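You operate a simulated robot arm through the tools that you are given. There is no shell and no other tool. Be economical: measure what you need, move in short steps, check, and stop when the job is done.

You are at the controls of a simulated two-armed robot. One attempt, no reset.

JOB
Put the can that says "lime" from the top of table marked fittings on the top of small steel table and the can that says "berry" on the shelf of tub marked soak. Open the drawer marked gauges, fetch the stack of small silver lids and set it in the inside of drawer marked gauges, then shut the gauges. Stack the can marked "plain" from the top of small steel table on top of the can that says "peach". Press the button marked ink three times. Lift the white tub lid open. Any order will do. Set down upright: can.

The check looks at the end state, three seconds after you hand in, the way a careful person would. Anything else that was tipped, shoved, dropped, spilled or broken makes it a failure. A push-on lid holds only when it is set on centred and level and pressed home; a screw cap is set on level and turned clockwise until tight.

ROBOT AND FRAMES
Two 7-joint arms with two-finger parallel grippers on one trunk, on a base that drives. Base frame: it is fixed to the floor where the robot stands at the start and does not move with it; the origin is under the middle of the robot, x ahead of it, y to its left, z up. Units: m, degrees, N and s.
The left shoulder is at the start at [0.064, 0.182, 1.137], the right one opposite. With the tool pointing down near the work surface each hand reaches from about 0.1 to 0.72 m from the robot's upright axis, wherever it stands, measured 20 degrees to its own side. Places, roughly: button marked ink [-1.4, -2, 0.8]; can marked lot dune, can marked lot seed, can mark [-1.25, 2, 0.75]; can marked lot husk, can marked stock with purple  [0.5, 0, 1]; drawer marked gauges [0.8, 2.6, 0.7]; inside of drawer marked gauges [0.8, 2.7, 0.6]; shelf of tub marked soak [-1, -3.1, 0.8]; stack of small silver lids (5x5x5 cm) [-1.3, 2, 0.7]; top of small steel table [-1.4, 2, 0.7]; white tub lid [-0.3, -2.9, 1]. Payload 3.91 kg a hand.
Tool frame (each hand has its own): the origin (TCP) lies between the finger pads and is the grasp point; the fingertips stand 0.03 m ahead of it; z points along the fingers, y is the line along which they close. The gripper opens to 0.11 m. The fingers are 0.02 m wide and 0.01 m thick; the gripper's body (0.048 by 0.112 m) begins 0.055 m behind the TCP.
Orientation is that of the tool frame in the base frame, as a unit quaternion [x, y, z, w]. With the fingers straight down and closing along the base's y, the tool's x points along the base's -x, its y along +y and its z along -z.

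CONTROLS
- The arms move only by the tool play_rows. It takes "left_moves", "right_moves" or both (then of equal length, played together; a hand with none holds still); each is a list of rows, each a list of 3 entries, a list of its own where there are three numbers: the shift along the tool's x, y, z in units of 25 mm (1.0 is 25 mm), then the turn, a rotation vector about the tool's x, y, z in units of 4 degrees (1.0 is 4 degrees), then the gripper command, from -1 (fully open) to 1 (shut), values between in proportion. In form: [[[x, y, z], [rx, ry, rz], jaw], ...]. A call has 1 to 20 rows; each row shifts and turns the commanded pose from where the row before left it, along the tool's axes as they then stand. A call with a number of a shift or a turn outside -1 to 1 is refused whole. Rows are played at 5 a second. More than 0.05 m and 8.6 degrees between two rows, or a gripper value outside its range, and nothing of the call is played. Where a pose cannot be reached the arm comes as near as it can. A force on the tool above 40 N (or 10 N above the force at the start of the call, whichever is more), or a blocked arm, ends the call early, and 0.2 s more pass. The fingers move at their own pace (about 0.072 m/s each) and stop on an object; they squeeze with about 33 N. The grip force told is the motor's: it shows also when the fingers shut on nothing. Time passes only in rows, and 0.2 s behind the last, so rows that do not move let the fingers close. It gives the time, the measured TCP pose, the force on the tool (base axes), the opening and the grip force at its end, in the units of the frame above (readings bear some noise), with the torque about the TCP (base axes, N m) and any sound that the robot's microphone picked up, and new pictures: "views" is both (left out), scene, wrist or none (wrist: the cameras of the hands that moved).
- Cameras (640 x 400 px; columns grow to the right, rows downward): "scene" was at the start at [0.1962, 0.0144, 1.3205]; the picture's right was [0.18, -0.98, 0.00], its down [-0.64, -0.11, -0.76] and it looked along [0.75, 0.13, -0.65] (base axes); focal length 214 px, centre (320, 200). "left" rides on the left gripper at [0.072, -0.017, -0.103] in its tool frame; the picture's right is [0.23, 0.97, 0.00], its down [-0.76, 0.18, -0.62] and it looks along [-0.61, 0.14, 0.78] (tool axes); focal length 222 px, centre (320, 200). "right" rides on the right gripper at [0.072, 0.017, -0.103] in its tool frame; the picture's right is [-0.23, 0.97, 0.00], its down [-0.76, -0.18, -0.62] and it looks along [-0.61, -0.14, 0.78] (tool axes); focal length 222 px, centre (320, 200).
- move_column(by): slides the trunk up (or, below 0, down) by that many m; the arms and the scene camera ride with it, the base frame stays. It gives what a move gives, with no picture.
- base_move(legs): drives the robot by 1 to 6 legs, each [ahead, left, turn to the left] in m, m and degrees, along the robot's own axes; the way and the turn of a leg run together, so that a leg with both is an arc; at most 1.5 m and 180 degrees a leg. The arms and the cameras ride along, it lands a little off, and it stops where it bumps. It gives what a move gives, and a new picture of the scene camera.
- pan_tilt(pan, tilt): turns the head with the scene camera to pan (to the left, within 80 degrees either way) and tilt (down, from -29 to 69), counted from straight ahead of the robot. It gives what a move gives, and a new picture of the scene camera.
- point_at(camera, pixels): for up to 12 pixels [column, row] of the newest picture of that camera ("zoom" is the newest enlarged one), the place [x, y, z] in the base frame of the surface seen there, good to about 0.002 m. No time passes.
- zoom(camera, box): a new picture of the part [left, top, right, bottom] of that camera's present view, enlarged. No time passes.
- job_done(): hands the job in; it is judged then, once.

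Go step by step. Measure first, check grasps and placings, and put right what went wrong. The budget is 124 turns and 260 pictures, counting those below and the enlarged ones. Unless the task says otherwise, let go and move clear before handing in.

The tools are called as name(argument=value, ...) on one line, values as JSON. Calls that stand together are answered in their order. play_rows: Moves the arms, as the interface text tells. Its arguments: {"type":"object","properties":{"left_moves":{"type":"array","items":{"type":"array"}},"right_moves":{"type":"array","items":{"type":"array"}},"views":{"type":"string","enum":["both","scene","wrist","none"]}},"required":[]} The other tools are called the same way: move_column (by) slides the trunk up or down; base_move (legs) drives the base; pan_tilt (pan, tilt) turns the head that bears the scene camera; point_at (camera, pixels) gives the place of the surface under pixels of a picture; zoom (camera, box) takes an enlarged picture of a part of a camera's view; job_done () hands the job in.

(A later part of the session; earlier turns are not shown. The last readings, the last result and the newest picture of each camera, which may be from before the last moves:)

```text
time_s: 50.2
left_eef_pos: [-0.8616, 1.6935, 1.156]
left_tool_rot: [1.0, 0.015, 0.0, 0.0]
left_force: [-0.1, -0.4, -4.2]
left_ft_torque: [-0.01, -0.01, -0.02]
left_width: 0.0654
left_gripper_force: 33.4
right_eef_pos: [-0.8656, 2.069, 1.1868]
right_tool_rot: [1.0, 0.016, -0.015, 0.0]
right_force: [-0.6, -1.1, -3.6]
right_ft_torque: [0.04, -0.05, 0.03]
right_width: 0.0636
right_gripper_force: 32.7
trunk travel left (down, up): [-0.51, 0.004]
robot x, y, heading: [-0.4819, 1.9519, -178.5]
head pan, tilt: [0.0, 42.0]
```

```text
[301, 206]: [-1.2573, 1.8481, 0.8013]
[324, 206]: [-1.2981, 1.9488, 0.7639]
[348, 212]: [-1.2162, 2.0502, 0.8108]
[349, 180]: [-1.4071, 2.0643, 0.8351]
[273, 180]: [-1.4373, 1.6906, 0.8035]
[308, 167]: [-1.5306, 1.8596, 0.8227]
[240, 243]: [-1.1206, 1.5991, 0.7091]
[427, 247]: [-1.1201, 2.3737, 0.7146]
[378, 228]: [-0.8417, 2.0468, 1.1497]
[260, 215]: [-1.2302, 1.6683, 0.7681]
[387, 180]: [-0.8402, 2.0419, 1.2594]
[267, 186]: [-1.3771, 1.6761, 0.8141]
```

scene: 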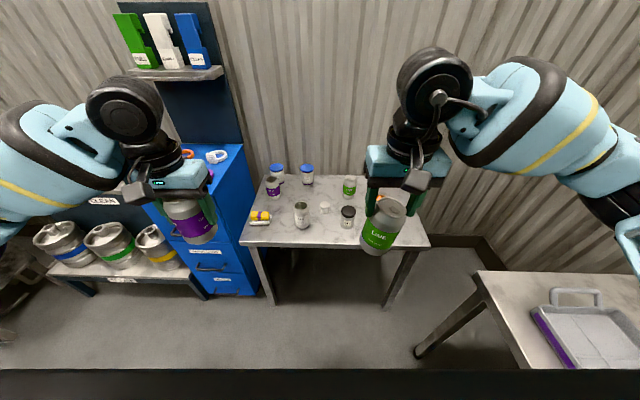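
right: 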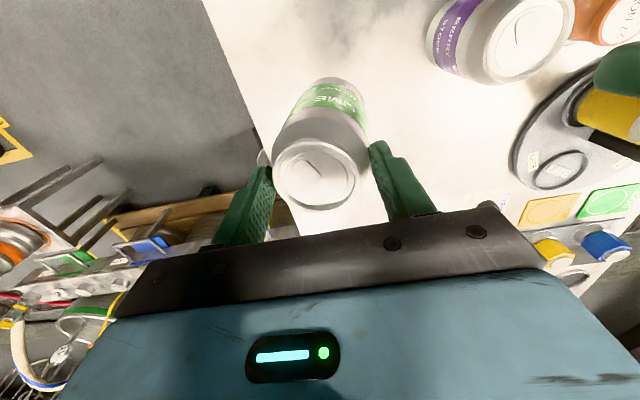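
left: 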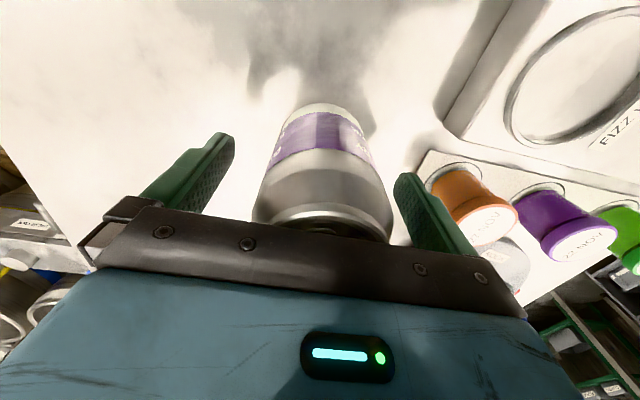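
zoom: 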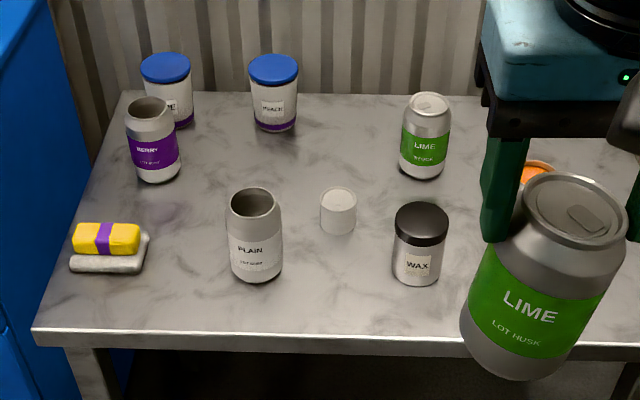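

PLAIN (open) is at about (-1.26, 1.85), the silver lid stack at (-1.298, 1.949), and a peach can hides behind the lime I hold. I'll drive ahead 0.2 m, lower the trunk, and move the right hand aside for a view.

base_move(legs=[[0.2, 0, -1.5]])

play_rows(right_moves=[[[0.6, 0.8, 0], [0, 0.43, 0], 1], [[0.6, 0.8, 0], [0, 0, 0], 1], [[0.6, 0.8, 0], [0, 0, 0], 1], [[0.6, 0.8, 0], [0, 0, 0], 1]], views="scene")

```text
time_s: 51.8
left_eef_pos: [-1.0655, 1.7027, 1.1573]
left_tool_rot: [1.0, 0.0, 0.0, 0.0]
left_force: [-0.7, -0.4, -4.1]
left_ft_torque: [0.0, 0.0, 0.02]
left_width: 0.0653
left_gripper_force: 33.3
right_eef_pos: [-1.0573, 2.0781, 1.1886]
right_tool_rot: [1.0, 0.0, -0.014, -0.001]
right_force: [-0.5, -1.4, -3.7]
right_ft_torque: [0.02, 0.02, -0.01]
right_width: 0.0639
right_gripper_force: 32.6
trunk travel left (down, up): [-0.51, 0.004]
robot x, y, heading: [-0.6791, 1.9523, -180.3]
head pan, tilt: [0.0, 42.0]
```

scene: 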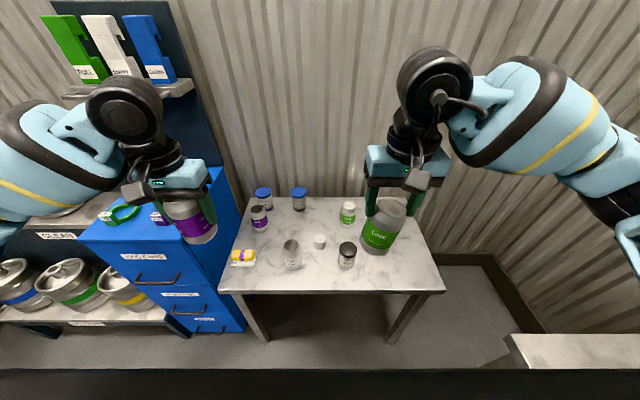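

```text
time_s: 52.8
left_eef_pos: [-1.0645, 1.7026, 1.1578]
left_tool_rot: [1.0, 0.0, 0.0, 0.0]
left_force: [-0.5, -0.7, -4.4]
left_ft_torque: [-0.01, 0.0, -0.03]
left_width: 0.0654
left_gripper_force: 32.9
right_eef_pos: [-0.9962, 1.9975, 1.1873]
right_tool_rot: [1.0, 0.0, 0.001, 0.001]
right_force: [0.1, -0.2, -4.1]
right_ft_torque: [-0.01, 0.02, 0.01]
right_width: 0.0636
right_gripper_force: 32.9
trunk travel left (down, up): [-0.51, 0.004]
robot x, y, heading: [-0.6806, 1.9493, -180.0]
head pan, tilt: [0.0, 42.0]
```

scene: 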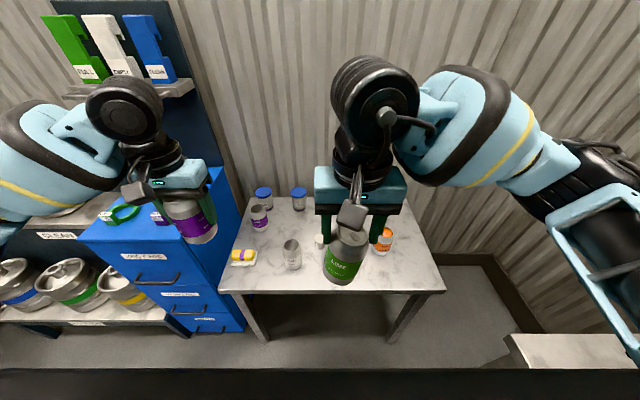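

The orange can is now visible at (384,240). I'll zoom in on it.

zoom(camera="scene", box=[340, 210, 430, 270])

point_at(camera="scene", pixels=[[385, 230], [383, 255], [400, 265], [350, 190], [410, 240], [292, 243], [292, 252]])

zoom(camera="right", box=[0, 0, 640, 400])

```text
6.67 times, centred on (385, 240) of scene
```

zoom: 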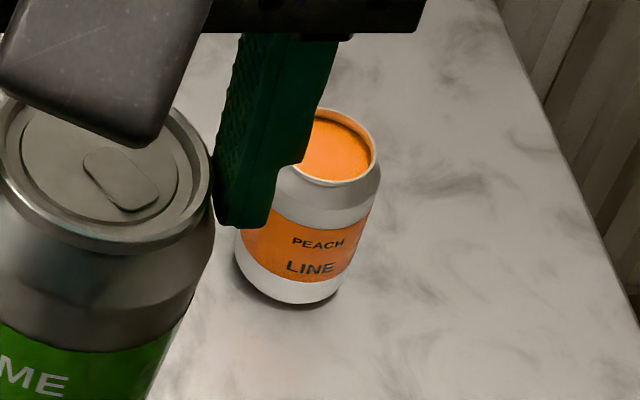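

```text
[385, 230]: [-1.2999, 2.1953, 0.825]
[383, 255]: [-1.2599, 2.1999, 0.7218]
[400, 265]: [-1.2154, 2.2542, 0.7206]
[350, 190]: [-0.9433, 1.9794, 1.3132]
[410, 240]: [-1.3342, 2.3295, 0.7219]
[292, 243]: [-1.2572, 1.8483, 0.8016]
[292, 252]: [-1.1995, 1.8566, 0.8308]
```

```text
1.00 times, centred on (320, 200) of right (not enlarged: the box is as wide or as high as the picture)
```

zoom: 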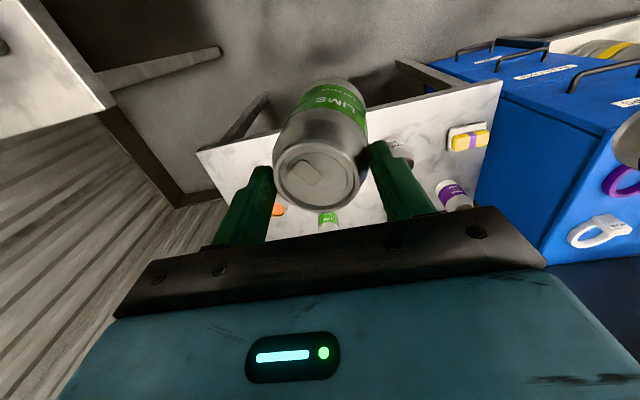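

There is a PEACH LINE here and a PEACH TEST on the fittings table, so I need to read every label. I'll zoom on the steel-table cans.

zoom(camera="scene", box=[245, 180, 315, 230])

zoom(camera="scene", box=[270, 225, 340, 275])

zoom(camera="right", box=[260, 110, 500, 250])

```text
8.00 times, centred on (280, 205) of scene
```

zoom: 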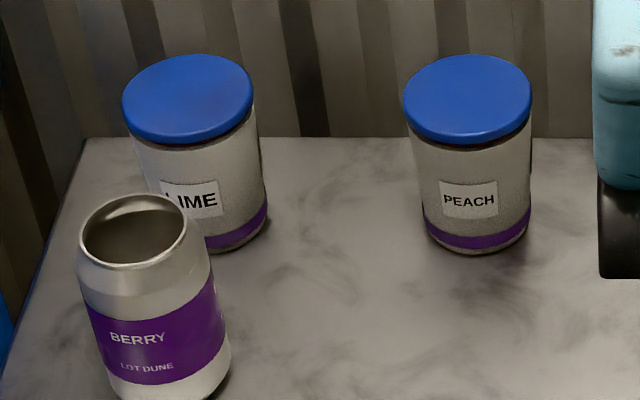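

```text
8.00 times, centred on (305, 250) of scene
```

zoom: 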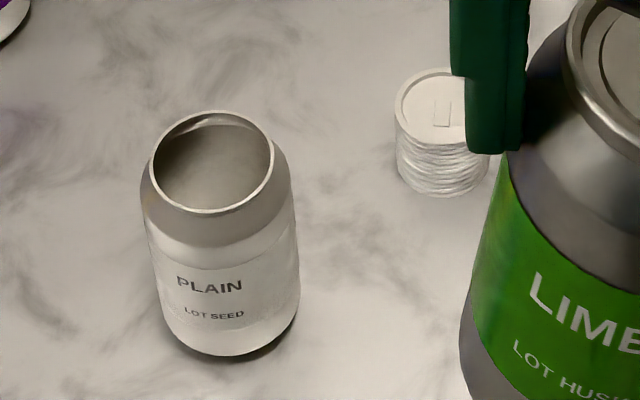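

```text
2.67 times, centred on (380, 180) of right
```

zoom: 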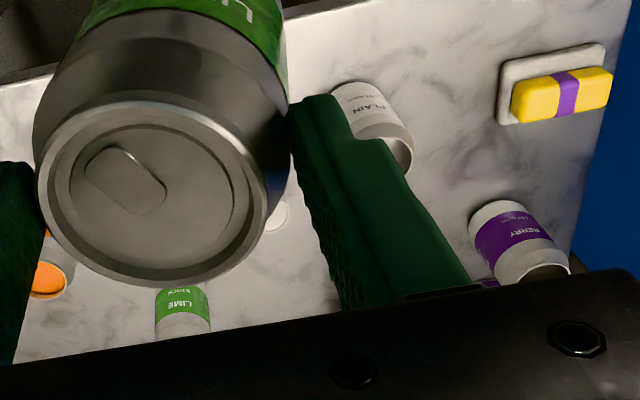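

Labels on the steel table: BERRY LOT DUNE, PLAIN LOT SEED, LIME STOCK, PEACH LINE and jars. I'll use the same-table PEACH LINE for stacking and the fittings-table BERRY STOCK for the tub; first lime goes to the free spot near (-1.20, 2.29).

play_rows(right_moves=[[[-0.68, -0.975, 0], [0, 0, 0], 1], [[-0.68, -0.975, 0], [0, 0, 0], 1], [[-0.68, -0.975, 0], [0, 0, 0], 1], [[-0.68, -0.975, 0], [0, 0, 0], 1], [[-0.68, -0.975, 0], [0, 0, 0], 1], [[-0.68, -0.975, 0], [0, 0, 0], 1], [[-0.68, -0.975, 0], [0, 0, 0], 1], [[-0.68, -0.975, 0], [0, 0, 0], 1], [[-0.68, -0.975, 0], [0, 0, 0], 1], [[-0.68, -0.975, 0], [0, 0, 0], 1], [[-0.68, -0.975, 0], [0, 0, 0], 1], [[-0.68, -0.975, 0], [0, 0, 0], 1], [[0, 0, 1], [0, 0, 0], 1], [[0, 0, 1], [0, 0, 0], 1], [[0, 0, 1], [0, 0, 0], 1], [[0, 0, 1], [0, 0, 0], 1], [[0, 0, 1], [0, 0, 0], 1], [[0, 0, 1], [0, 0, 0], 1]], views="both")

```text
time_s: 56.6
left_eef_pos: [-1.0649, 1.7025, 1.1561]
left_tool_rot: [1.0, 0.0, 0.001, 0.001]
left_force: [-0.7, 0.2, -4.1]
left_ft_torque: [0.02, -0.07, 0.01]
left_width: 0.0652
left_gripper_force: 33.4
right_eef_pos: [-1.199, 2.2913, 1.0378]
right_tool_rot: [1.0, 0.0, 0.0, 0.0]
right_force: [0.0, -0.8, -3.3]
right_ft_torque: [0.04, 0.04, 0.04]
right_width: 0.0637
right_gripper_force: 33.1
trunk travel left (down, up): [-0.51, 0.004]
robot x, y, heading: [-0.6826, 1.9509, -180.0]
head pan, tilt: [0.0, 42.0]
```

scene: 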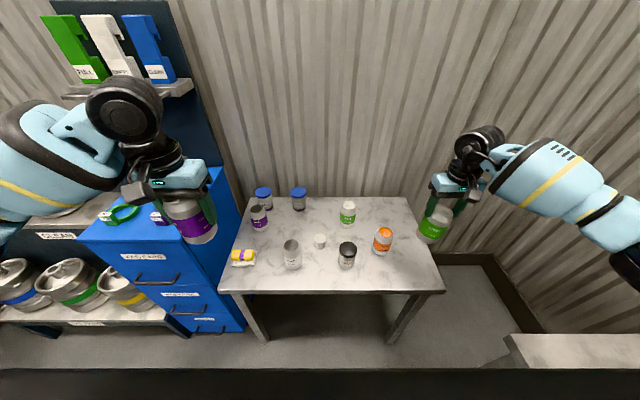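
right: 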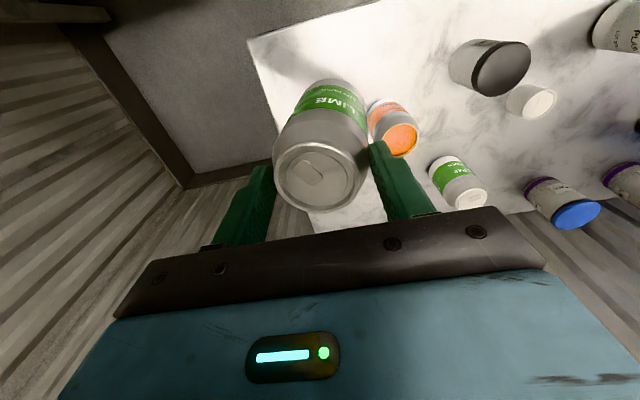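

Lime is over (-1.199, 2.291), and the table edge is at y 2.374. I'll lower to just above the surface.

play_rows(right_moves=[[[0, 0, 1], [0, 0, 0], 1], [[0, 0, 1], [0, 0, 0], 1], [[0, 0, 1], [0, 0, 0], 1], [[0, 0, 1], [0, 0, 0], 1], [[0, 0, 1], [0, 0, 0], 1], [[0, 0, 1], [0, 0, 0], 1], [[0, 0, 1], [0, 0, 0], 1], [[0, 0, 1], [0, 0, 0], 1], [[0, 0, 1], [0, 0, 0], 1], [[0, 0, 0.4], [0, 0, 0], 1], [[0, 0, 0], [0, 0, 0], 1]], views="both")

```text
time_s: 59.0
left_eef_pos: [-1.0654, 1.7013, 1.1571]
left_tool_rot: [1.0, -0.001, 0.001, 0.001]
left_force: [0.3, -0.1, -3.6]
left_ft_torque: [0.0, -0.01, -0.03]
left_width: 0.065
left_gripper_force: 33.5
right_eef_pos: [-1.1976, 2.2914, 0.804]
right_tool_rot: [1.0, 0.0, -0.001, 0.0]
right_force: [-5.5, -2.1, 20.4]
right_ft_torque: [-0.1, 0.44, -0.02]
right_width: 0.0641
right_gripper_force: 33.2
trunk travel left (down, up): [-0.51, 0.004]
robot x, y, heading: [-0.6805, 1.9496, -180.0]
head pan, tilt: [0.0, 42.0]
```

scene: 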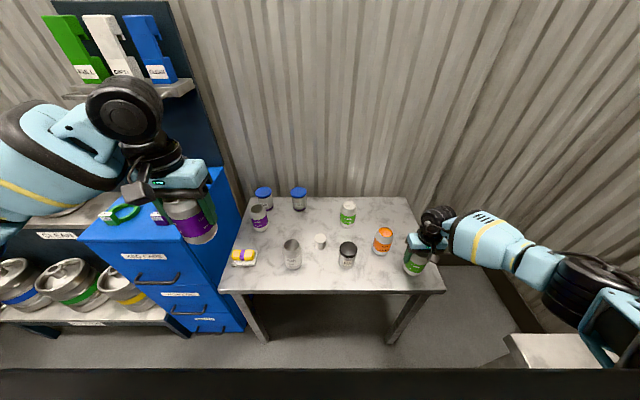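
right: 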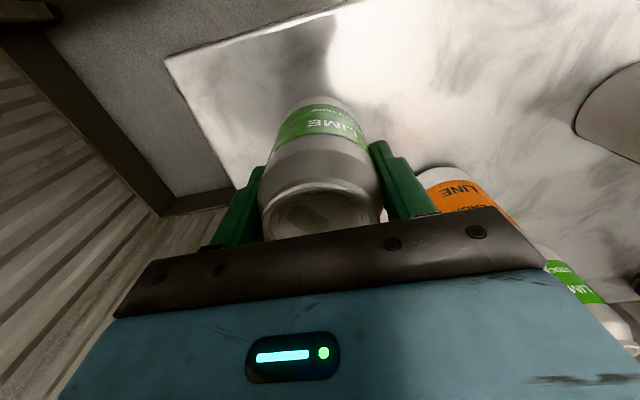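

The force reads 20 N upward, so lime is on the table. I'll ease up slightly and open, then rise.

play_rows(right_moves=[[[0, 0, -0.2], [0, 0, 0], 1], [[0, 0, 0], [0, 0, 0], 0.1], [[0, 0, 0], [0, 0, 0], -0.4], [[0, 0, 0], [0, 0, 0], -1], [[0, 0, 0], [0, 0, 0], -1], [[0, 0, -0.7], [0, 0, 0], -1], [[0, 0, -1], [0, 0, 0], -1], [[0, 0, -1], [0, 0, 0], -1], [[0, 0, -1], [0, 0, 0], -1], [[0, 0, -1], [0, 0, 0], -1], [[0, 0, -1], [0, 0, 0], -1]], views="both")

```text
time_s: 61.4
left_eef_pos: [-1.0654, 1.7024, 1.1583]
left_tool_rot: [1.0, 0.0, 0.001, 0.0]
left_force: [0.6, 0.4, -2.5]
left_ft_torque: [0.0, 0.01, 0.0]
left_width: 0.0652
left_gripper_force: 33.1
right_eef_pos: [-1.2, 2.2936, 0.9501]
right_tool_rot: [1.0, -0.001, 0.0, 0.001]
right_force: [0.2, 0.4, -0.4]
right_ft_torque: [-0.02, 0.0, -0.01]
right_width: 0.1103
right_gripper_force: 0.1
trunk travel left (down, up): [-0.51, 0.004]
robot x, y, heading: [-0.6788, 1.952, -180.0]
head pan, tilt: [0.0, 42.0]
```

scene: 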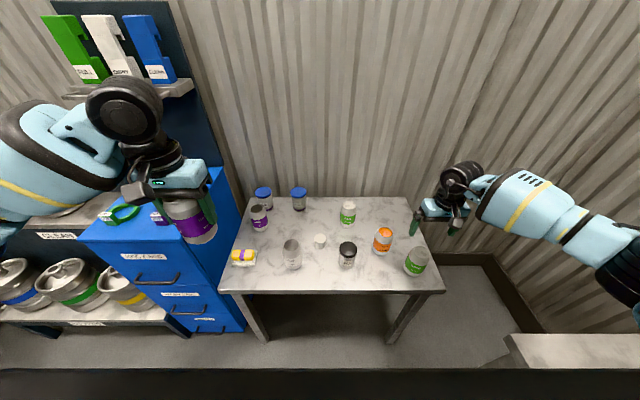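
right: 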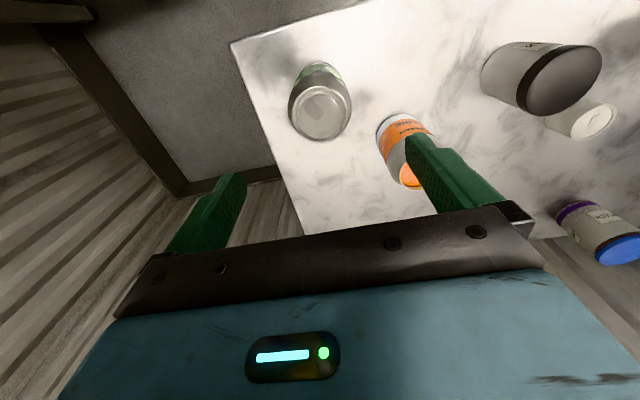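

Lime stands upright at scene (415,262). Now I'll measure the rims of plain, peach and the lid stack.

zoom(camera="scene", box=[270, 215, 430, 285])

point_at(camera="scene", pixels=[[284, 244], [299, 244], [292, 250], [292, 239], [375, 231], [391, 231], [383, 237], [383, 227], [320, 237], [315, 238], [326, 238], [415, 251]])

```text
4.00 times, centred on (350, 250) of scene
```

zoom: 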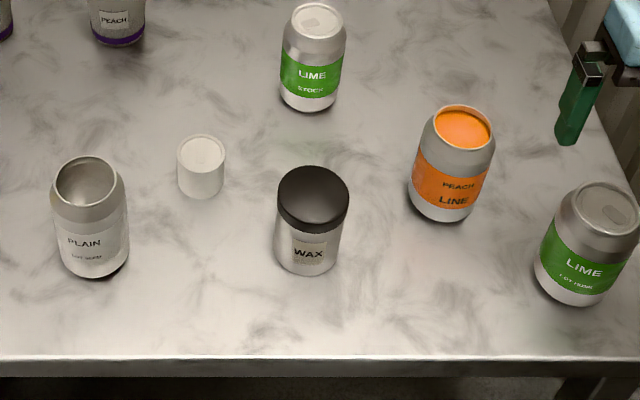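

```text
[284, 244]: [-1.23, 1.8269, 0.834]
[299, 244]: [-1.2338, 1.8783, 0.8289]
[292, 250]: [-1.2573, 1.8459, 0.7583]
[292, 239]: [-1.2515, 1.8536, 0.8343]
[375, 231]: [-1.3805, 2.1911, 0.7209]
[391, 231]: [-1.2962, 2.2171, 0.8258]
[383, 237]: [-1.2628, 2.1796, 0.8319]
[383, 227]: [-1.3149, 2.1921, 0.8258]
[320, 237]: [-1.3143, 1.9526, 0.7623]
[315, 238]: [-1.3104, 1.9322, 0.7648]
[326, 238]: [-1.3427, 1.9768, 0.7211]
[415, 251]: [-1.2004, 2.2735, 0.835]
```

I'll query rim points at zoom resolution for more accurate centres.

point_at(camera="zoom", pixels=[[55, 185], [122, 183], [90, 156], [88, 208], [434, 127], [492, 131], [465, 105], [462, 152], [202, 150], [181, 152], [222, 152], [202, 139]])

```text
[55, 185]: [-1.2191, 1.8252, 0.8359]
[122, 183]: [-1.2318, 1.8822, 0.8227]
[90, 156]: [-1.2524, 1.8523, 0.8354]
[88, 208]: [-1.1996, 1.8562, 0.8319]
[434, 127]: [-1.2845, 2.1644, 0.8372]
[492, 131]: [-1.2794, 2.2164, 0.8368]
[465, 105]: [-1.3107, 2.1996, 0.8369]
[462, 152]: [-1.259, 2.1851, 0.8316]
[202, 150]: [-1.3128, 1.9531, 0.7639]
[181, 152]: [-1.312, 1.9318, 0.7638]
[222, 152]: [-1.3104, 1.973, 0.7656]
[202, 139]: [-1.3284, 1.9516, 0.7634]
```

Centres: plain (-1.226, 1.854), peach (-1.285, 2.190), both rims at 0.837; lids (-1.305, 1.953), top 0.764. I'll move the right hand over plain while the left (berry) retreats out of its way.

play_rows(right_moves=[[[-0.06, 0.978, 0], [0, 0, 0], -1], [[-0.06, 0.978, 0], [0, 0, 0], -1], [[-0.06, 0.978, 0], [0, 0, 0], -1], [[-0.06, 0.978, 0], [0, 0, 0], -1], [[-0.06, 0.978, 0], [0, 0, 0], -1], [[-0.06, 0.978, 0], [0, 0, 0], -1], [[-0.06, 0.978, 0], [0, 0, 0], -1], [[-0.06, 0.978, 0], [0, 0, 0], -1], [[-0.06, 0.978, 0], [0, 0, 0], -1], [[-0.06, 0.978, 0], [0, 0, 0], -1], [[-0.06, 0.978, 0], [0, 0, 0], -1], [[-0.06, 0.978, 0], [0, 0, 0], -1], [[-0.06, 0.978, 0], [0, 0, 0], -1], [[-0.06, 0.978, 0], [0, 0, 0], -1], [[-0.06, 0.978, 0], [0, 0, 0], -1], [[-0.06, 0.978, 0], [0, 0, 0], -1], [[-0.06, 0.978, 0], [0, 0, 0], -1], [[-0.06, 0.978, 0], [0, 0, 0], -1]], left_moves=[[[0.7, 0.4, 0], [0, 0, 0], 1], [[0.7, 0.4, 0], [0, 0, 0], 1], [[0.7, 0.4, 0], [0, 0, 0], 1], [[0.7, 0.4, 0], [0, 0, 0], 1], [[0.7, 0.4, 0], [0, 0, 0], 1], [[0.7, 0.4, 0], [0, 0, 0], 1], [[0.7, 0.4, 0], [0, 0, 0], 1], [[0, 0, 0], [0, 0, 0], 1], [[0, 0, 0], [0, 0, 0], 1], [[0, 0, 0], [0, 0, 0], 1], [[0, 0, 0], [0, 0, 0], 1], [[0, 0, 0], [0, 0, 0], 1], [[0, 0, 0], [0, 0, 0], 1], [[0, 0, 0], [0, 0, 0], 1], [[0, 0, 0], [0, 0, 0], 1], [[0, 0, 0], [0, 0, 0], 1], [[0, 0, 0], [0, 0, 0], 1], [[0, 0, 0], [0, 0, 0], 1]], views="both")

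```text
time_s: 65.4
left_eef_pos: [-0.9424, 1.6341, 1.1578]
left_tool_rot: [1.0, -0.001, 0.0, 0.0]
left_force: [0.2, -1.2, -2.8]
left_ft_torque: [0.01, 0.02, 0.0]
left_width: 0.0654
left_gripper_force: 32.8
right_eef_pos: [-1.2408, 1.9032, 0.9462]
right_tool_rot: [1.0, -0.028, 0.001, -0.005]
right_force: [-0.1, -0.3, 0.1]
right_ft_torque: [-0.03, 0.0, -0.04]
right_width: 0.1103
right_gripper_force: 0.0
right hand out of reach, approached as far as the arm can: row 18
trunk travel left (down, up): [-0.51, 0.004]
robot x, y, heading: [-0.6763, 1.949, 180.0]
head pan, tilt: [0.0, 42.0]
stopped in row 18 (right hand): the arm was blocked; the commanded pose is now the measured one
```

scene: 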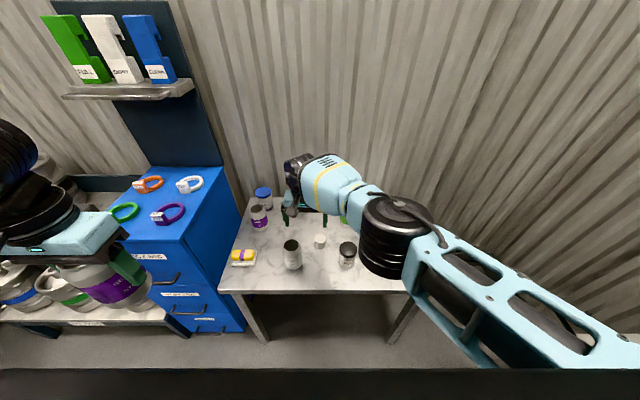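
right: 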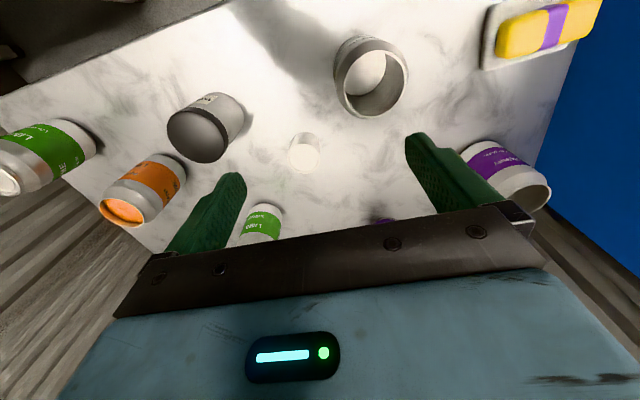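
left: 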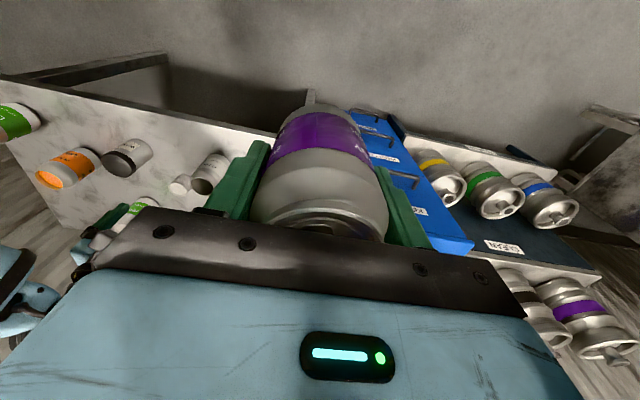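

The right arm was blocked short of plain, probably against the body. I'll shift the base 0.13 m to its left (toward -y) so plain is more in front of it.

base_move(legs=[[0, 0.13, 0]])

```text
time_s: 67.2
left_eef_pos: [-0.9441, 1.5028, 1.1577]
left_tool_rot: [1.0, -0.002, 0.0, 0.0]
left_force: [0.3, -0.6, -3.8]
left_ft_torque: [-0.01, -0.01, -0.01]
left_width: 0.0654
left_gripper_force: 32.8
right_eef_pos: [-1.2402, 1.7743, 0.946]
right_tool_rot: [1.0, -0.029, 0.0, -0.004]
right_force: [0.6, -0.4, -0.1]
right_ft_torque: [0.0, 0.0, -0.03]
right_width: 0.1099
right_gripper_force: 0.0
trunk travel left (down, up): [-0.51, 0.004]
robot x, y, heading: [-0.6806, 1.8197, 179.8]
head pan, tilt: [0.0, 42.0]
```

scene: 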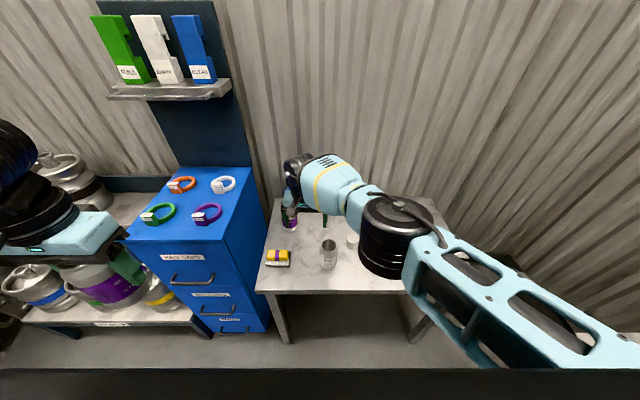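

The base moved as asked. I'll correct the yaw, align over plain (-1.226, 1.854) and view it.

play_rows(right_moves=[[[0, 0, 0], [-0.11, 0, -0.83], -1], [[0.14, -0.8, 0], [0, 0, 0], -1], [[0.14, -0.8, 0], [0, 0, 0], -1], [[0.14, -0.8, 0], [0, 0, 0], -1], [[0.14, -0.79, 0], [0, 0, 0], -1], [[0, 0, 0], [0, 0, 0], -1]], views="both")

```text
time_s: 68.6
left_eef_pos: [-0.9427, 1.5022, 1.1582]
left_tool_rot: [1.0, -0.001, 0.0, 0.001]
left_force: [-0.2, 0.3, -3.9]
left_ft_torque: [0.01, -0.02, 0.0]
left_width: 0.0654
left_gripper_force: 33.4
right_eef_pos: [-1.2247, 1.8544, 0.947]
right_tool_rot: [1.0, 0.0, 0.001, -0.002]
right_force: [1.1, 0.2, -0.2]
right_ft_torque: [0.01, 0.01, -0.03]
right_width: 0.1099
right_gripper_force: 0.0
trunk travel left (down, up): [-0.51, 0.004]
robot x, y, heading: [-0.6819, 1.8162, 179.7]
head pan, tilt: [0.0, 42.0]
```

scene: 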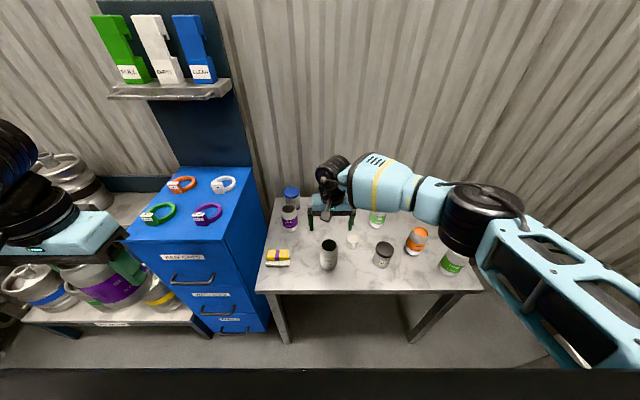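
right: 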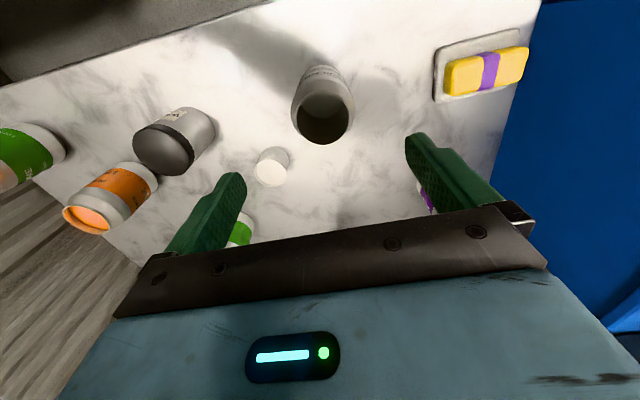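

I'll check plain's rim from the wrist view, ellipse about (296–351, 92–142).

point_at(camera="right", pixels=[[296, 118], [350, 118], [323, 142], [321, 94], [273, 168], [258, 165], [288, 165]])

```text
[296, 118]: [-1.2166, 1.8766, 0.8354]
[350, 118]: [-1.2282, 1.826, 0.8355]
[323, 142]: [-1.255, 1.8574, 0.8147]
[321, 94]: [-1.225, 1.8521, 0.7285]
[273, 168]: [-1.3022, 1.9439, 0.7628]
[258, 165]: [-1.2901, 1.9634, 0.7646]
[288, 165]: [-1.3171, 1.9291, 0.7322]
```

Plain's centre is confirmed at about (-1.226, 1.853). I'll descend to 0.789 and close.

play_rows(right_moves=[[[0, 0, 0.9], [0, 0, 0], -1], [[0, 0, 0.9], [0, 0, 0], -1], [[0, 0, 0.9], [0, 0, 0], -1], [[0, 0, 0.9], [0, 0, 0], -1], [[0, 0, 0.9], [0, 0, 0], -1], [[0, 0, 0.9], [0, 0, 0], -1], [[0, 0, 0.9], [0, 0, 0], -1], [[0, 0, 0], [0, 0, 0], -1], [[0, 0, 0], [0, 0, 0], 0.2], [[0, 0, 0], [0, 0, 0], 0.4], [[0, 0, 0], [0, 0, 0], 0.7], [[0, 0, 0], [0, 0, 0], 1], [[0, 0, 0], [0, 0, 0], 1]], views="both")

```text
time_s: 71.4
left_eef_pos: [-0.943, 1.5025, 1.1574]
left_tool_rot: [1.0, -0.002, 0.0, 0.0]
left_force: [-0.1, 0.3, -3.1]
left_ft_torque: [0.0, 0.01, -0.03]
left_width: 0.0655
left_gripper_force: 32.9
right_eef_pos: [-1.2216, 1.8564, 0.7897]
right_tool_rot: [1.0, 0.0, 0.0, -0.002]
right_force: [-0.2, -0.5, 0.1]
right_ft_torque: [-0.01, 0.0, 0.01]
right_width: 0.0637
right_gripper_force: 33.6
right hand out of reach, approached as far as the arm can: row 7
trunk travel left (down, up): [-0.51, 0.004]
robot x, y, heading: [-0.6814, 1.8195, 179.8]
head pan, tilt: [0.0, 42.0]
```

scene: 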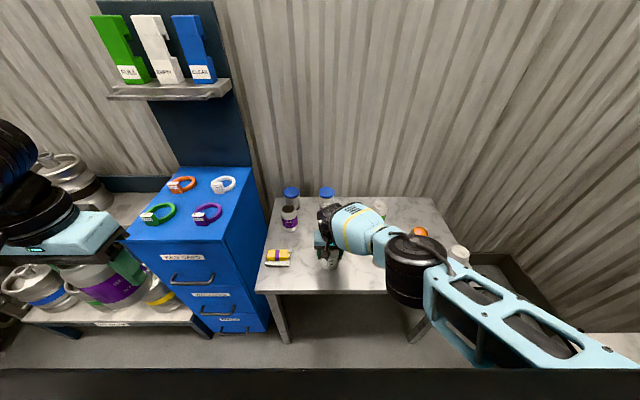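
right: 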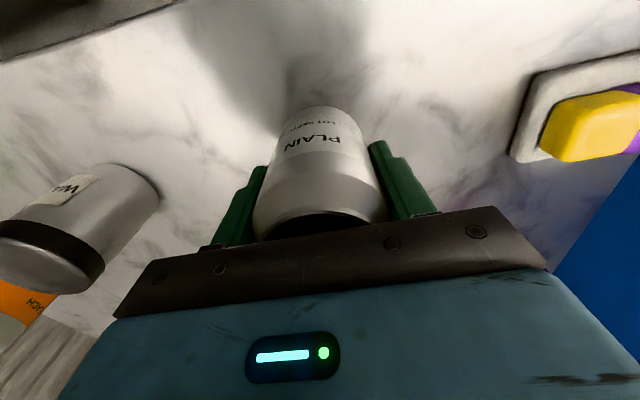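

Plain is gripped (0.0637). I'll lift it and move it toward peach.

play_rows(right_moves=[[[0, 0, -0.5], [0, 0, 0], 1], [[0, 0, -1], [0, 0, 0], 1], [[0, 0, -1], [0, 0, 0], 1], [[0, 0, -1], [0, 0, 0], 1], [[0, 0, -1], [0, 0, 0], 1], [[0, 0, -1], [0, 0, 0], 1], [[0, 0, -1], [0, 0, 0], 1], [[0, 0, -1], [0, 0, 0], 1], [[0, -0.95, 0], [0, 0, 0], 1], [[0, -0.95, 0], [0, 0, 0], 1], [[0, -0.95, 0], [0, 0, 0], 1], [[0, -0.95, 0], [0, 0, 0], 1], [[0, -0.95, 0], [0, 0, 0], 1], [[0, -0.95, 0], [0, 0, 0], 1], [[-0.3, -0.95, 0], [0, 0, 0], 1], [[-0.3, -0.95, 0], [0, 0, 0], 1], [[-0.3, -0.95, 0], [0, 0, 0], 1], [[-0.3, -0.95, 0], [0, 0, 0], 1]], views="both")

```text
time_s: 75.2
left_eef_pos: [-0.9437, 1.5028, 1.1578]
left_tool_rot: [1.0, -0.002, 0.0, 0.0]
left_force: [0.0, -1.0, -2.6]
left_ft_torque: [0.0, 0.01, 0.03]
left_width: 0.0652
left_gripper_force: 32.7
right_eef_pos: [-1.2515, 2.0952, 0.976]
right_tool_rot: [1.0, 0.001, 0.0, -0.002]
right_force: [-0.1, -0.1, 0.5]
right_ft_torque: [0.0, 0.01, 0.01]
right_width: 0.064
right_gripper_force: 33.0
trunk travel left (down, up): [-0.51, 0.004]
robot x, y, heading: [-0.6797, 1.8184, 180.0]
head pan, tilt: [0.0, 42.0]
```

scene: 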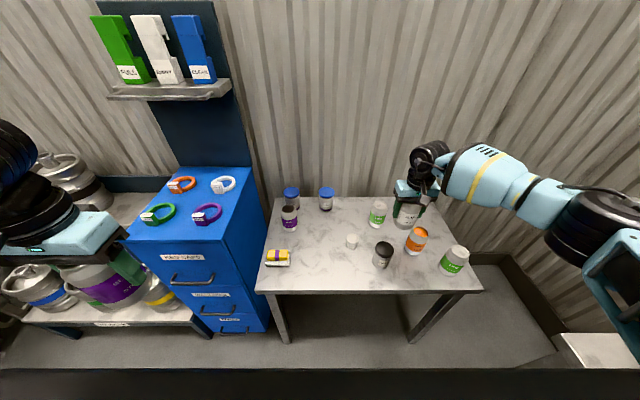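
right: 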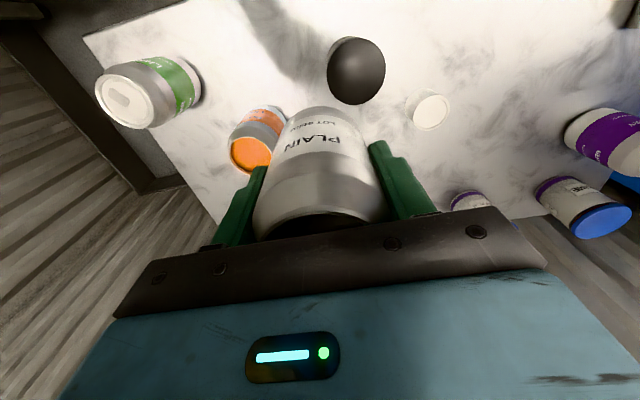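

Plain hangs at z 0.976, near peach. I'll re-measure the peach rim before going over it.

zoom(camera="scene", box=[376, 190, 456, 260])

```text
5.71 times, centred on (416, 225) of scene
```

zoom: 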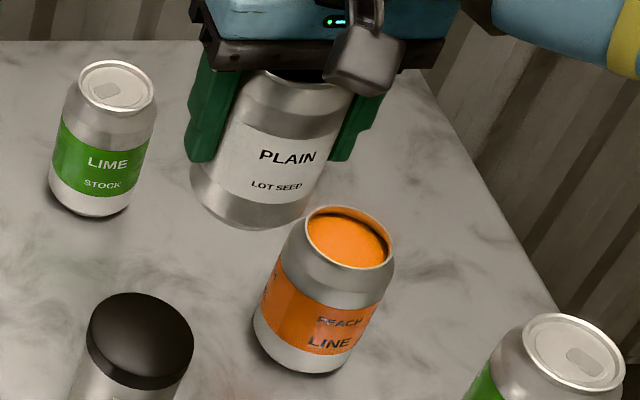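

point_at(camera="zoom", pixels=[[308, 225], [392, 250], [352, 207], [346, 268], [304, 235], [377, 267], [270, 229], [193, 190], [325, 190], [275, 190]])

```text
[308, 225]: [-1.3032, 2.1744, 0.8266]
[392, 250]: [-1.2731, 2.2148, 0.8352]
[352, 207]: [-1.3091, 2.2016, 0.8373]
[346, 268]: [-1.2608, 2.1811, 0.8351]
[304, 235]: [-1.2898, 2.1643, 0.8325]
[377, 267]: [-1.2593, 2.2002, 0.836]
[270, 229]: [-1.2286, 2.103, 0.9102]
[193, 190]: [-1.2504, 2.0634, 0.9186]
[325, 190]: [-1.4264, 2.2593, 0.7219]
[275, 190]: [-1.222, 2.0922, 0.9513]
```

I'll measure how plain sits in the grip by sampling its surface around, at one height.

point_at(camera="zoom", pixels=[[205, 190], [215, 190], [230, 190], [245, 195], [260, 200], [275, 205], [290, 205], [300, 205], [310, 200], [230, 225], [250, 230], [290, 227]])

```text
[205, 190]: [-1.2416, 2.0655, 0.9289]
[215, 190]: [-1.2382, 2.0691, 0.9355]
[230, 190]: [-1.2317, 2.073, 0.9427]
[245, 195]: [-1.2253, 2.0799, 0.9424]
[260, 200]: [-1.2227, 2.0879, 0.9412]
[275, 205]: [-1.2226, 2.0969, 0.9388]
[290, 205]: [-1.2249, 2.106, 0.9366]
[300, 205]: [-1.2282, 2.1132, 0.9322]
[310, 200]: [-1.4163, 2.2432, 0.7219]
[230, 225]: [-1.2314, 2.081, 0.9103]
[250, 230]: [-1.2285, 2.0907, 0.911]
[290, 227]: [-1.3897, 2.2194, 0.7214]
```

Plain's centre is about 3 mm behind the TCP in x. I'll move the TCP to (-1.2815, 2.1915) and lower to about 5 mm above the rim.

play_rows(right_moves=[[[-0.3, -0.96, 0], [0, 0, 0], 1], [[-0.3, -0.96, 0], [0, 0, 0], 1], [[-0.3, -0.96, 0], [0, 0, 0], 1], [[-0.3, -0.97, 0], [0, 0, 0], 1], [[0, 0, 0], [0, 0, 0], 1], [[0, 0, 0.8], [0, 0, 0], 1], [[0, 0, 0.8], [0, 0, 0], 1], [[0, 0, 0.8], [0, 0, 0], 1], [[0, 0, 0], [0, 0, 0], 1]], views="both")

```text
time_s: 77.2
left_eef_pos: [-0.9437, 1.5026, 1.1585]
left_tool_rot: [1.0, -0.001, 0.0, 0.0]
left_force: [0.2, -0.5, -3.7]
left_ft_torque: [-0.01, 0.0, -0.03]
left_width: 0.0653
left_gripper_force: 33.6
right_eef_pos: [-1.2819, 2.19, 0.9157]
right_tool_rot: [1.0, 0.0, -0.001, -0.001]
right_force: [0.3, -0.7, -0.6]
right_ft_torque: [0.02, 0.05, 0.0]
right_width: 0.0645
right_gripper_force: 33.0
trunk travel left (down, up): [-0.51, 0.004]
robot x, y, heading: [-0.6787, 1.8209, 179.9]
head pan, tilt: [0.0, 42.0]
```

scene: 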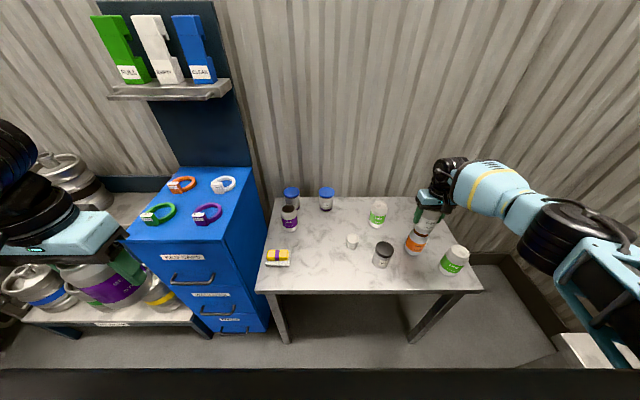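
right: 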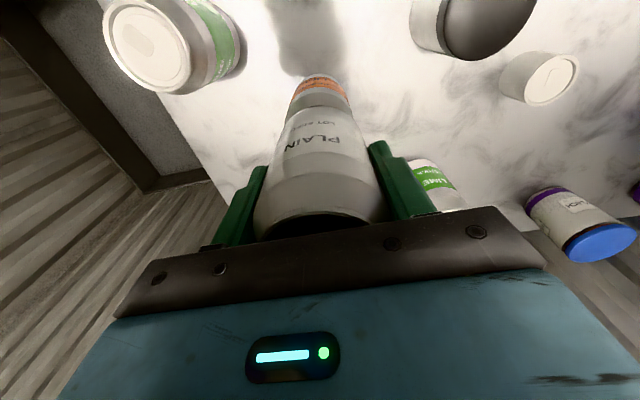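

zoom(camera="scene", box=[380, 195, 460, 265])

play_rows(right_moves=[[[0, 0, 0.2], [0, 0, 0], 1], [[0, 0, 0.1], [0, 0, 0], 1], [[0, 0, 0], [0, 0, 0], 1]], views="none")

```text
5.71 times, centred on (420, 230) of scene
```

zoom: 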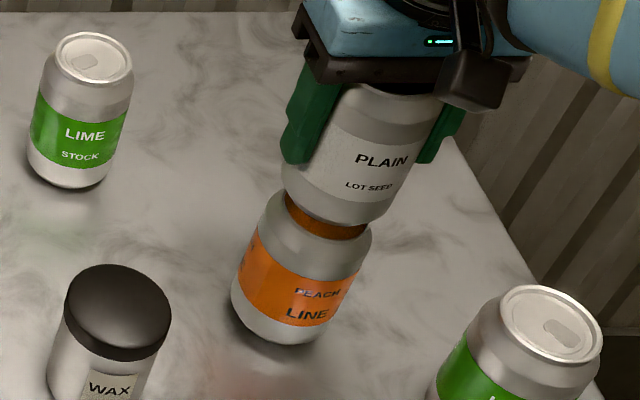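

```text
time_s: 78.0
left_eef_pos: [-0.9436, 1.5032, 1.1581]
left_tool_rot: [1.0, -0.001, 0.0, 0.0]
left_force: [-1.2, -0.2, -2.5]
left_ft_torque: [-0.02, -0.01, 0.01]
left_width: 0.0652
left_gripper_force: 33.1
right_eef_pos: [-1.2822, 2.191, 0.9094]
right_tool_rot: [1.0, 0.001, 0.001, -0.002]
right_force: [-0.5, -0.2, 0.5]
right_ft_torque: [-0.01, 0.02, 0.0]
right_width: 0.0645
right_gripper_force: 32.6
trunk travel left (down, up): [-0.51, 0.004]
robot x, y, heading: [-0.6738, 1.8197, 179.9]
head pan, tilt: [0.0, 42.0]
```

Alignment looks good in the zoom and there's no contact yet at 0.9094. I'll lower in small steps.

play_rows(right_moves=[[[0, 0, 0.1], [0, 0, 0], 1], [[0, 0, 0.1], [0, 0, 0], 1], [[0, 0, 0], [0, 0, 0], 1]], views="none")

```text
time_s: 78.8
left_eef_pos: [-0.9438, 1.5042, 1.1581]
left_tool_rot: [1.0, -0.001, 0.0, 0.0]
left_force: [-0.2, -0.1, -3.8]
left_ft_torque: [-0.04, 0.0, -0.03]
left_width: 0.0654
left_gripper_force: 33.4
right_eef_pos: [-1.2804, 2.1901, 0.9049]
right_tool_rot: [1.0, 0.0, 0.0, -0.002]
right_force: [0.6, 0.5, 0.8]
right_ft_torque: [-0.01, 0.0, 0.0]
right_width: 0.064
right_gripper_force: 32.8
trunk travel left (down, up): [-0.51, 0.004]
robot x, y, heading: [-0.6797, 1.8179, 179.8]
head pan, tilt: [0.0, 42.0]
```

play_rows(right_moves=[[[0, 0, 0.08], [0, 0, 0], 1], [[0, 0, 0.08], [0, 0, 0], 1], [[0, 0, 0], [0, 0, 0], 1]], views="none")

zoom(camera="scene", box=[390, 205, 450, 258])

```text
time_s: 79.6
left_eef_pos: [-0.9436, 1.5038, 1.1586]
left_tool_rot: [1.0, -0.001, -0.001, 0.0]
left_force: [-0.4, -0.3, -3.5]
left_ft_torque: [-0.02, -0.02, 0.01]
left_width: 0.0651
left_gripper_force: 32.9
right_eef_pos: [-1.2806, 2.1901, 0.9037]
right_tool_rot: [1.0, 0.0, -0.001, -0.002]
right_force: [1.4, 2.8, 10.3]
right_ft_torque: [0.12, -0.04, -0.05]
right_width: 0.064
right_gripper_force: 33.1
trunk travel left (down, up): [-0.51, 0.004]
robot x, y, heading: [-0.6805, 1.8183, 179.8]
head pan, tilt: [0.0, 42.0]
```

```text
7.55 times, centred on (420, 232) of scene
```

zoom: 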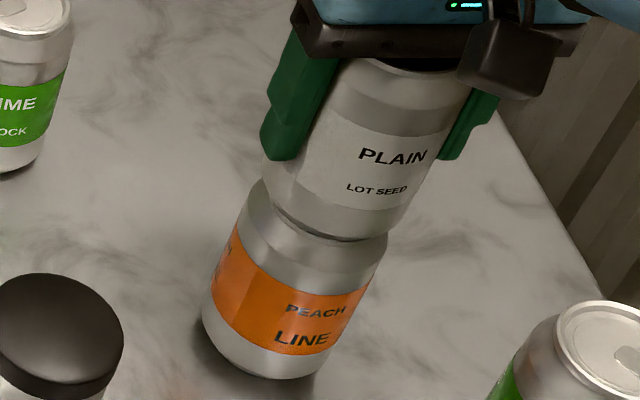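

Contact at 10 N and plain sits on the rim. I'll release gradually and rise.

play_rows(right_moves=[[[0, 0, -0.05], [0, 0, 0], 1], [[0, 0, 0], [0, 0, 0], -0.1], [[0, 0, 0], [0, 0, 0], -0.25], [[0, 0, 0], [0, 0, 0], -0.5], [[0, 0, 0], [0, 0, 0], -1], [[0, 0, 0], [0, 0, 0], -1], [[0, 0, -0.5], [0, 0, 0], -1], [[0, 0, -0.8], [0, 0, 0], -1], [[0, 0, -1], [0, 0, 0], -1], [[0, 0, -1], [0, 0, 0], -1], [[0, 0, -1], [0, 0, 0], -1], [[0, 0, -1], [0, 0, 0], -1]], views="both")

```text
time_s: 82.2
left_eef_pos: [-0.9436, 1.5024, 1.1571]
left_tool_rot: [1.0, -0.002, 0.0, 0.0]
left_force: [-0.2, 1.3, -3.5]
left_ft_torque: [-0.03, 0.01, 0.03]
left_width: 0.0652
left_gripper_force: 33.2
right_eef_pos: [-1.2802, 2.1908, 1.0368]
right_tool_rot: [1.0, 0.001, 0.0, -0.001]
right_force: [0.0, 0.8, -0.1]
right_ft_torque: [0.02, 0.02, 0.03]
right_width: 0.11
right_gripper_force: 0.0
trunk travel left (down, up): [-0.51, 0.004]
robot x, y, heading: [-0.6792, 1.8189, 179.6]
head pan, tilt: [0.0, 42.0]
```

scene: 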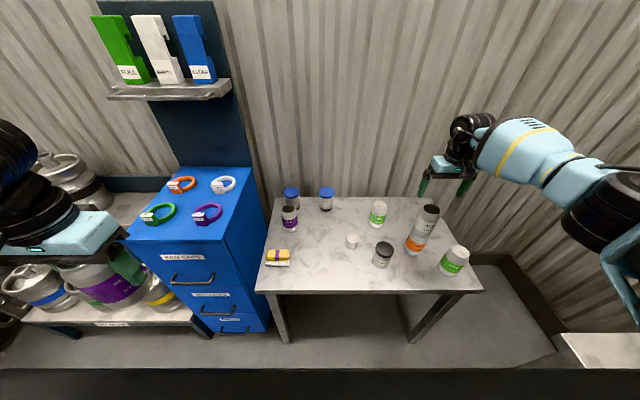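
right: 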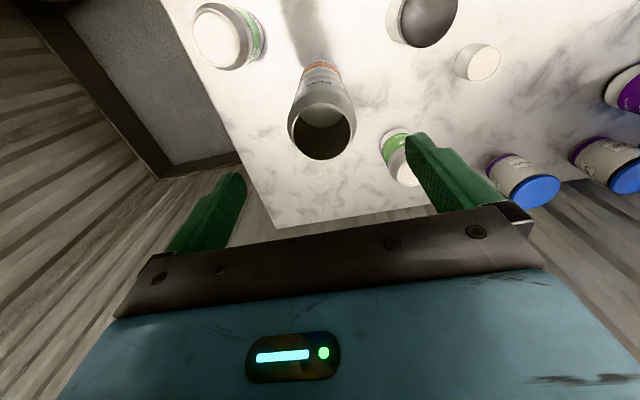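

The stack stands upright at scene (425,228). Next are the lids: I'll shift the base a bit more left, then bring the right hand above the lid stack at (-1.305, 1.953).

base_move(legs=[[0, 0.08, 0]])

play_rows(right_moves=[[[-0.15, 0.9, 0], [0, 0, 0], -1], [[-0.15, 0.9, 0], [0, 0, 0], -1], [[-0.15, 0.9, 0], [0, 0, 0], -1], [[-0.15, 0.9, 0], [0, 0, 0], -1], [[-0.15, 0.9, 0], [0, 0, 0], -1], [[-0.15, 0.9, 0], [0, 0, 0], -1], [[-0.1, 0.9, 0], [0, 0, 0], -1]], views="both")

```text
time_s: 83.6
left_eef_pos: [-0.9457, 1.4229, 1.1582]
left_tool_rot: [1.0, -0.003, -0.001, 0.0]
left_force: [-0.3, 0.2, -3.3]
left_ft_torque: [0.01, 0.02, -0.03]
left_width: 0.0652
left_gripper_force: 33.0
right_eef_pos: [-1.2802, 2.1104, 1.0364]
right_tool_rot: [1.0, -0.002, 0.001, -0.001]
right_force: [0.1, 0.1, -0.2]
right_ft_torque: [-0.03, -0.02, -0.02]
right_width: 0.1099
right_gripper_force: 0.0
trunk travel left (down, up): [-0.51, 0.004]
robot x, y, heading: [-0.6788, 1.736, 179.4]
head pan, tilt: [0.0, 42.0]
```

scene: 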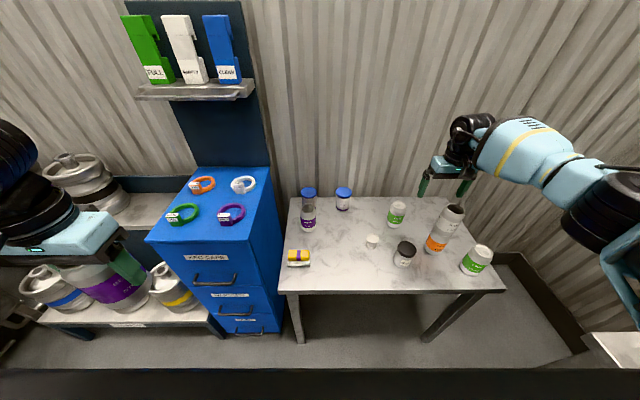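

```text
time_s: 85.2
left_eef_pos: [-0.9443, 1.421, 1.1577]
left_tool_rot: [1.0, -0.005, 0.0, 0.0]
left_force: [-0.2, 0.8, -3.3]
left_ft_torque: [0.03, 0.0, 0.01]
left_width: 0.0652
left_gripper_force: 33.0
right_eef_pos: [-1.3051, 1.9527, 1.034]
right_tool_rot: [1.0, -0.001, 0.001, -0.001]
right_force: [-0.3, 0.4, 0.3]
right_ft_torque: [0.02, 0.04, -0.01]
right_width: 0.1098
right_gripper_force: 0.0
trunk travel left (down, up): [-0.51, 0.004]
robot x, y, heading: [-0.6809, 1.7373, 179.9]
head pan, tilt: [0.0, 42.0]
```

scene: 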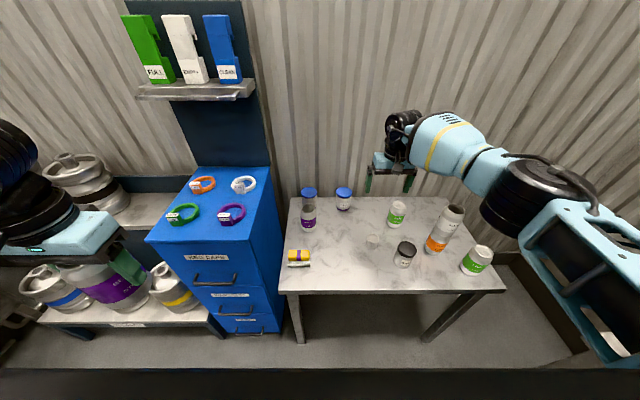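
right: 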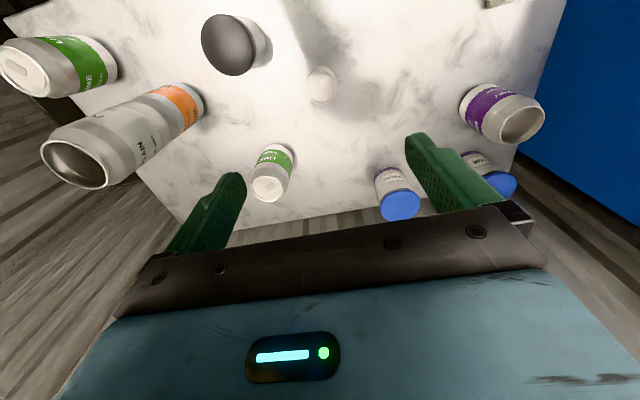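

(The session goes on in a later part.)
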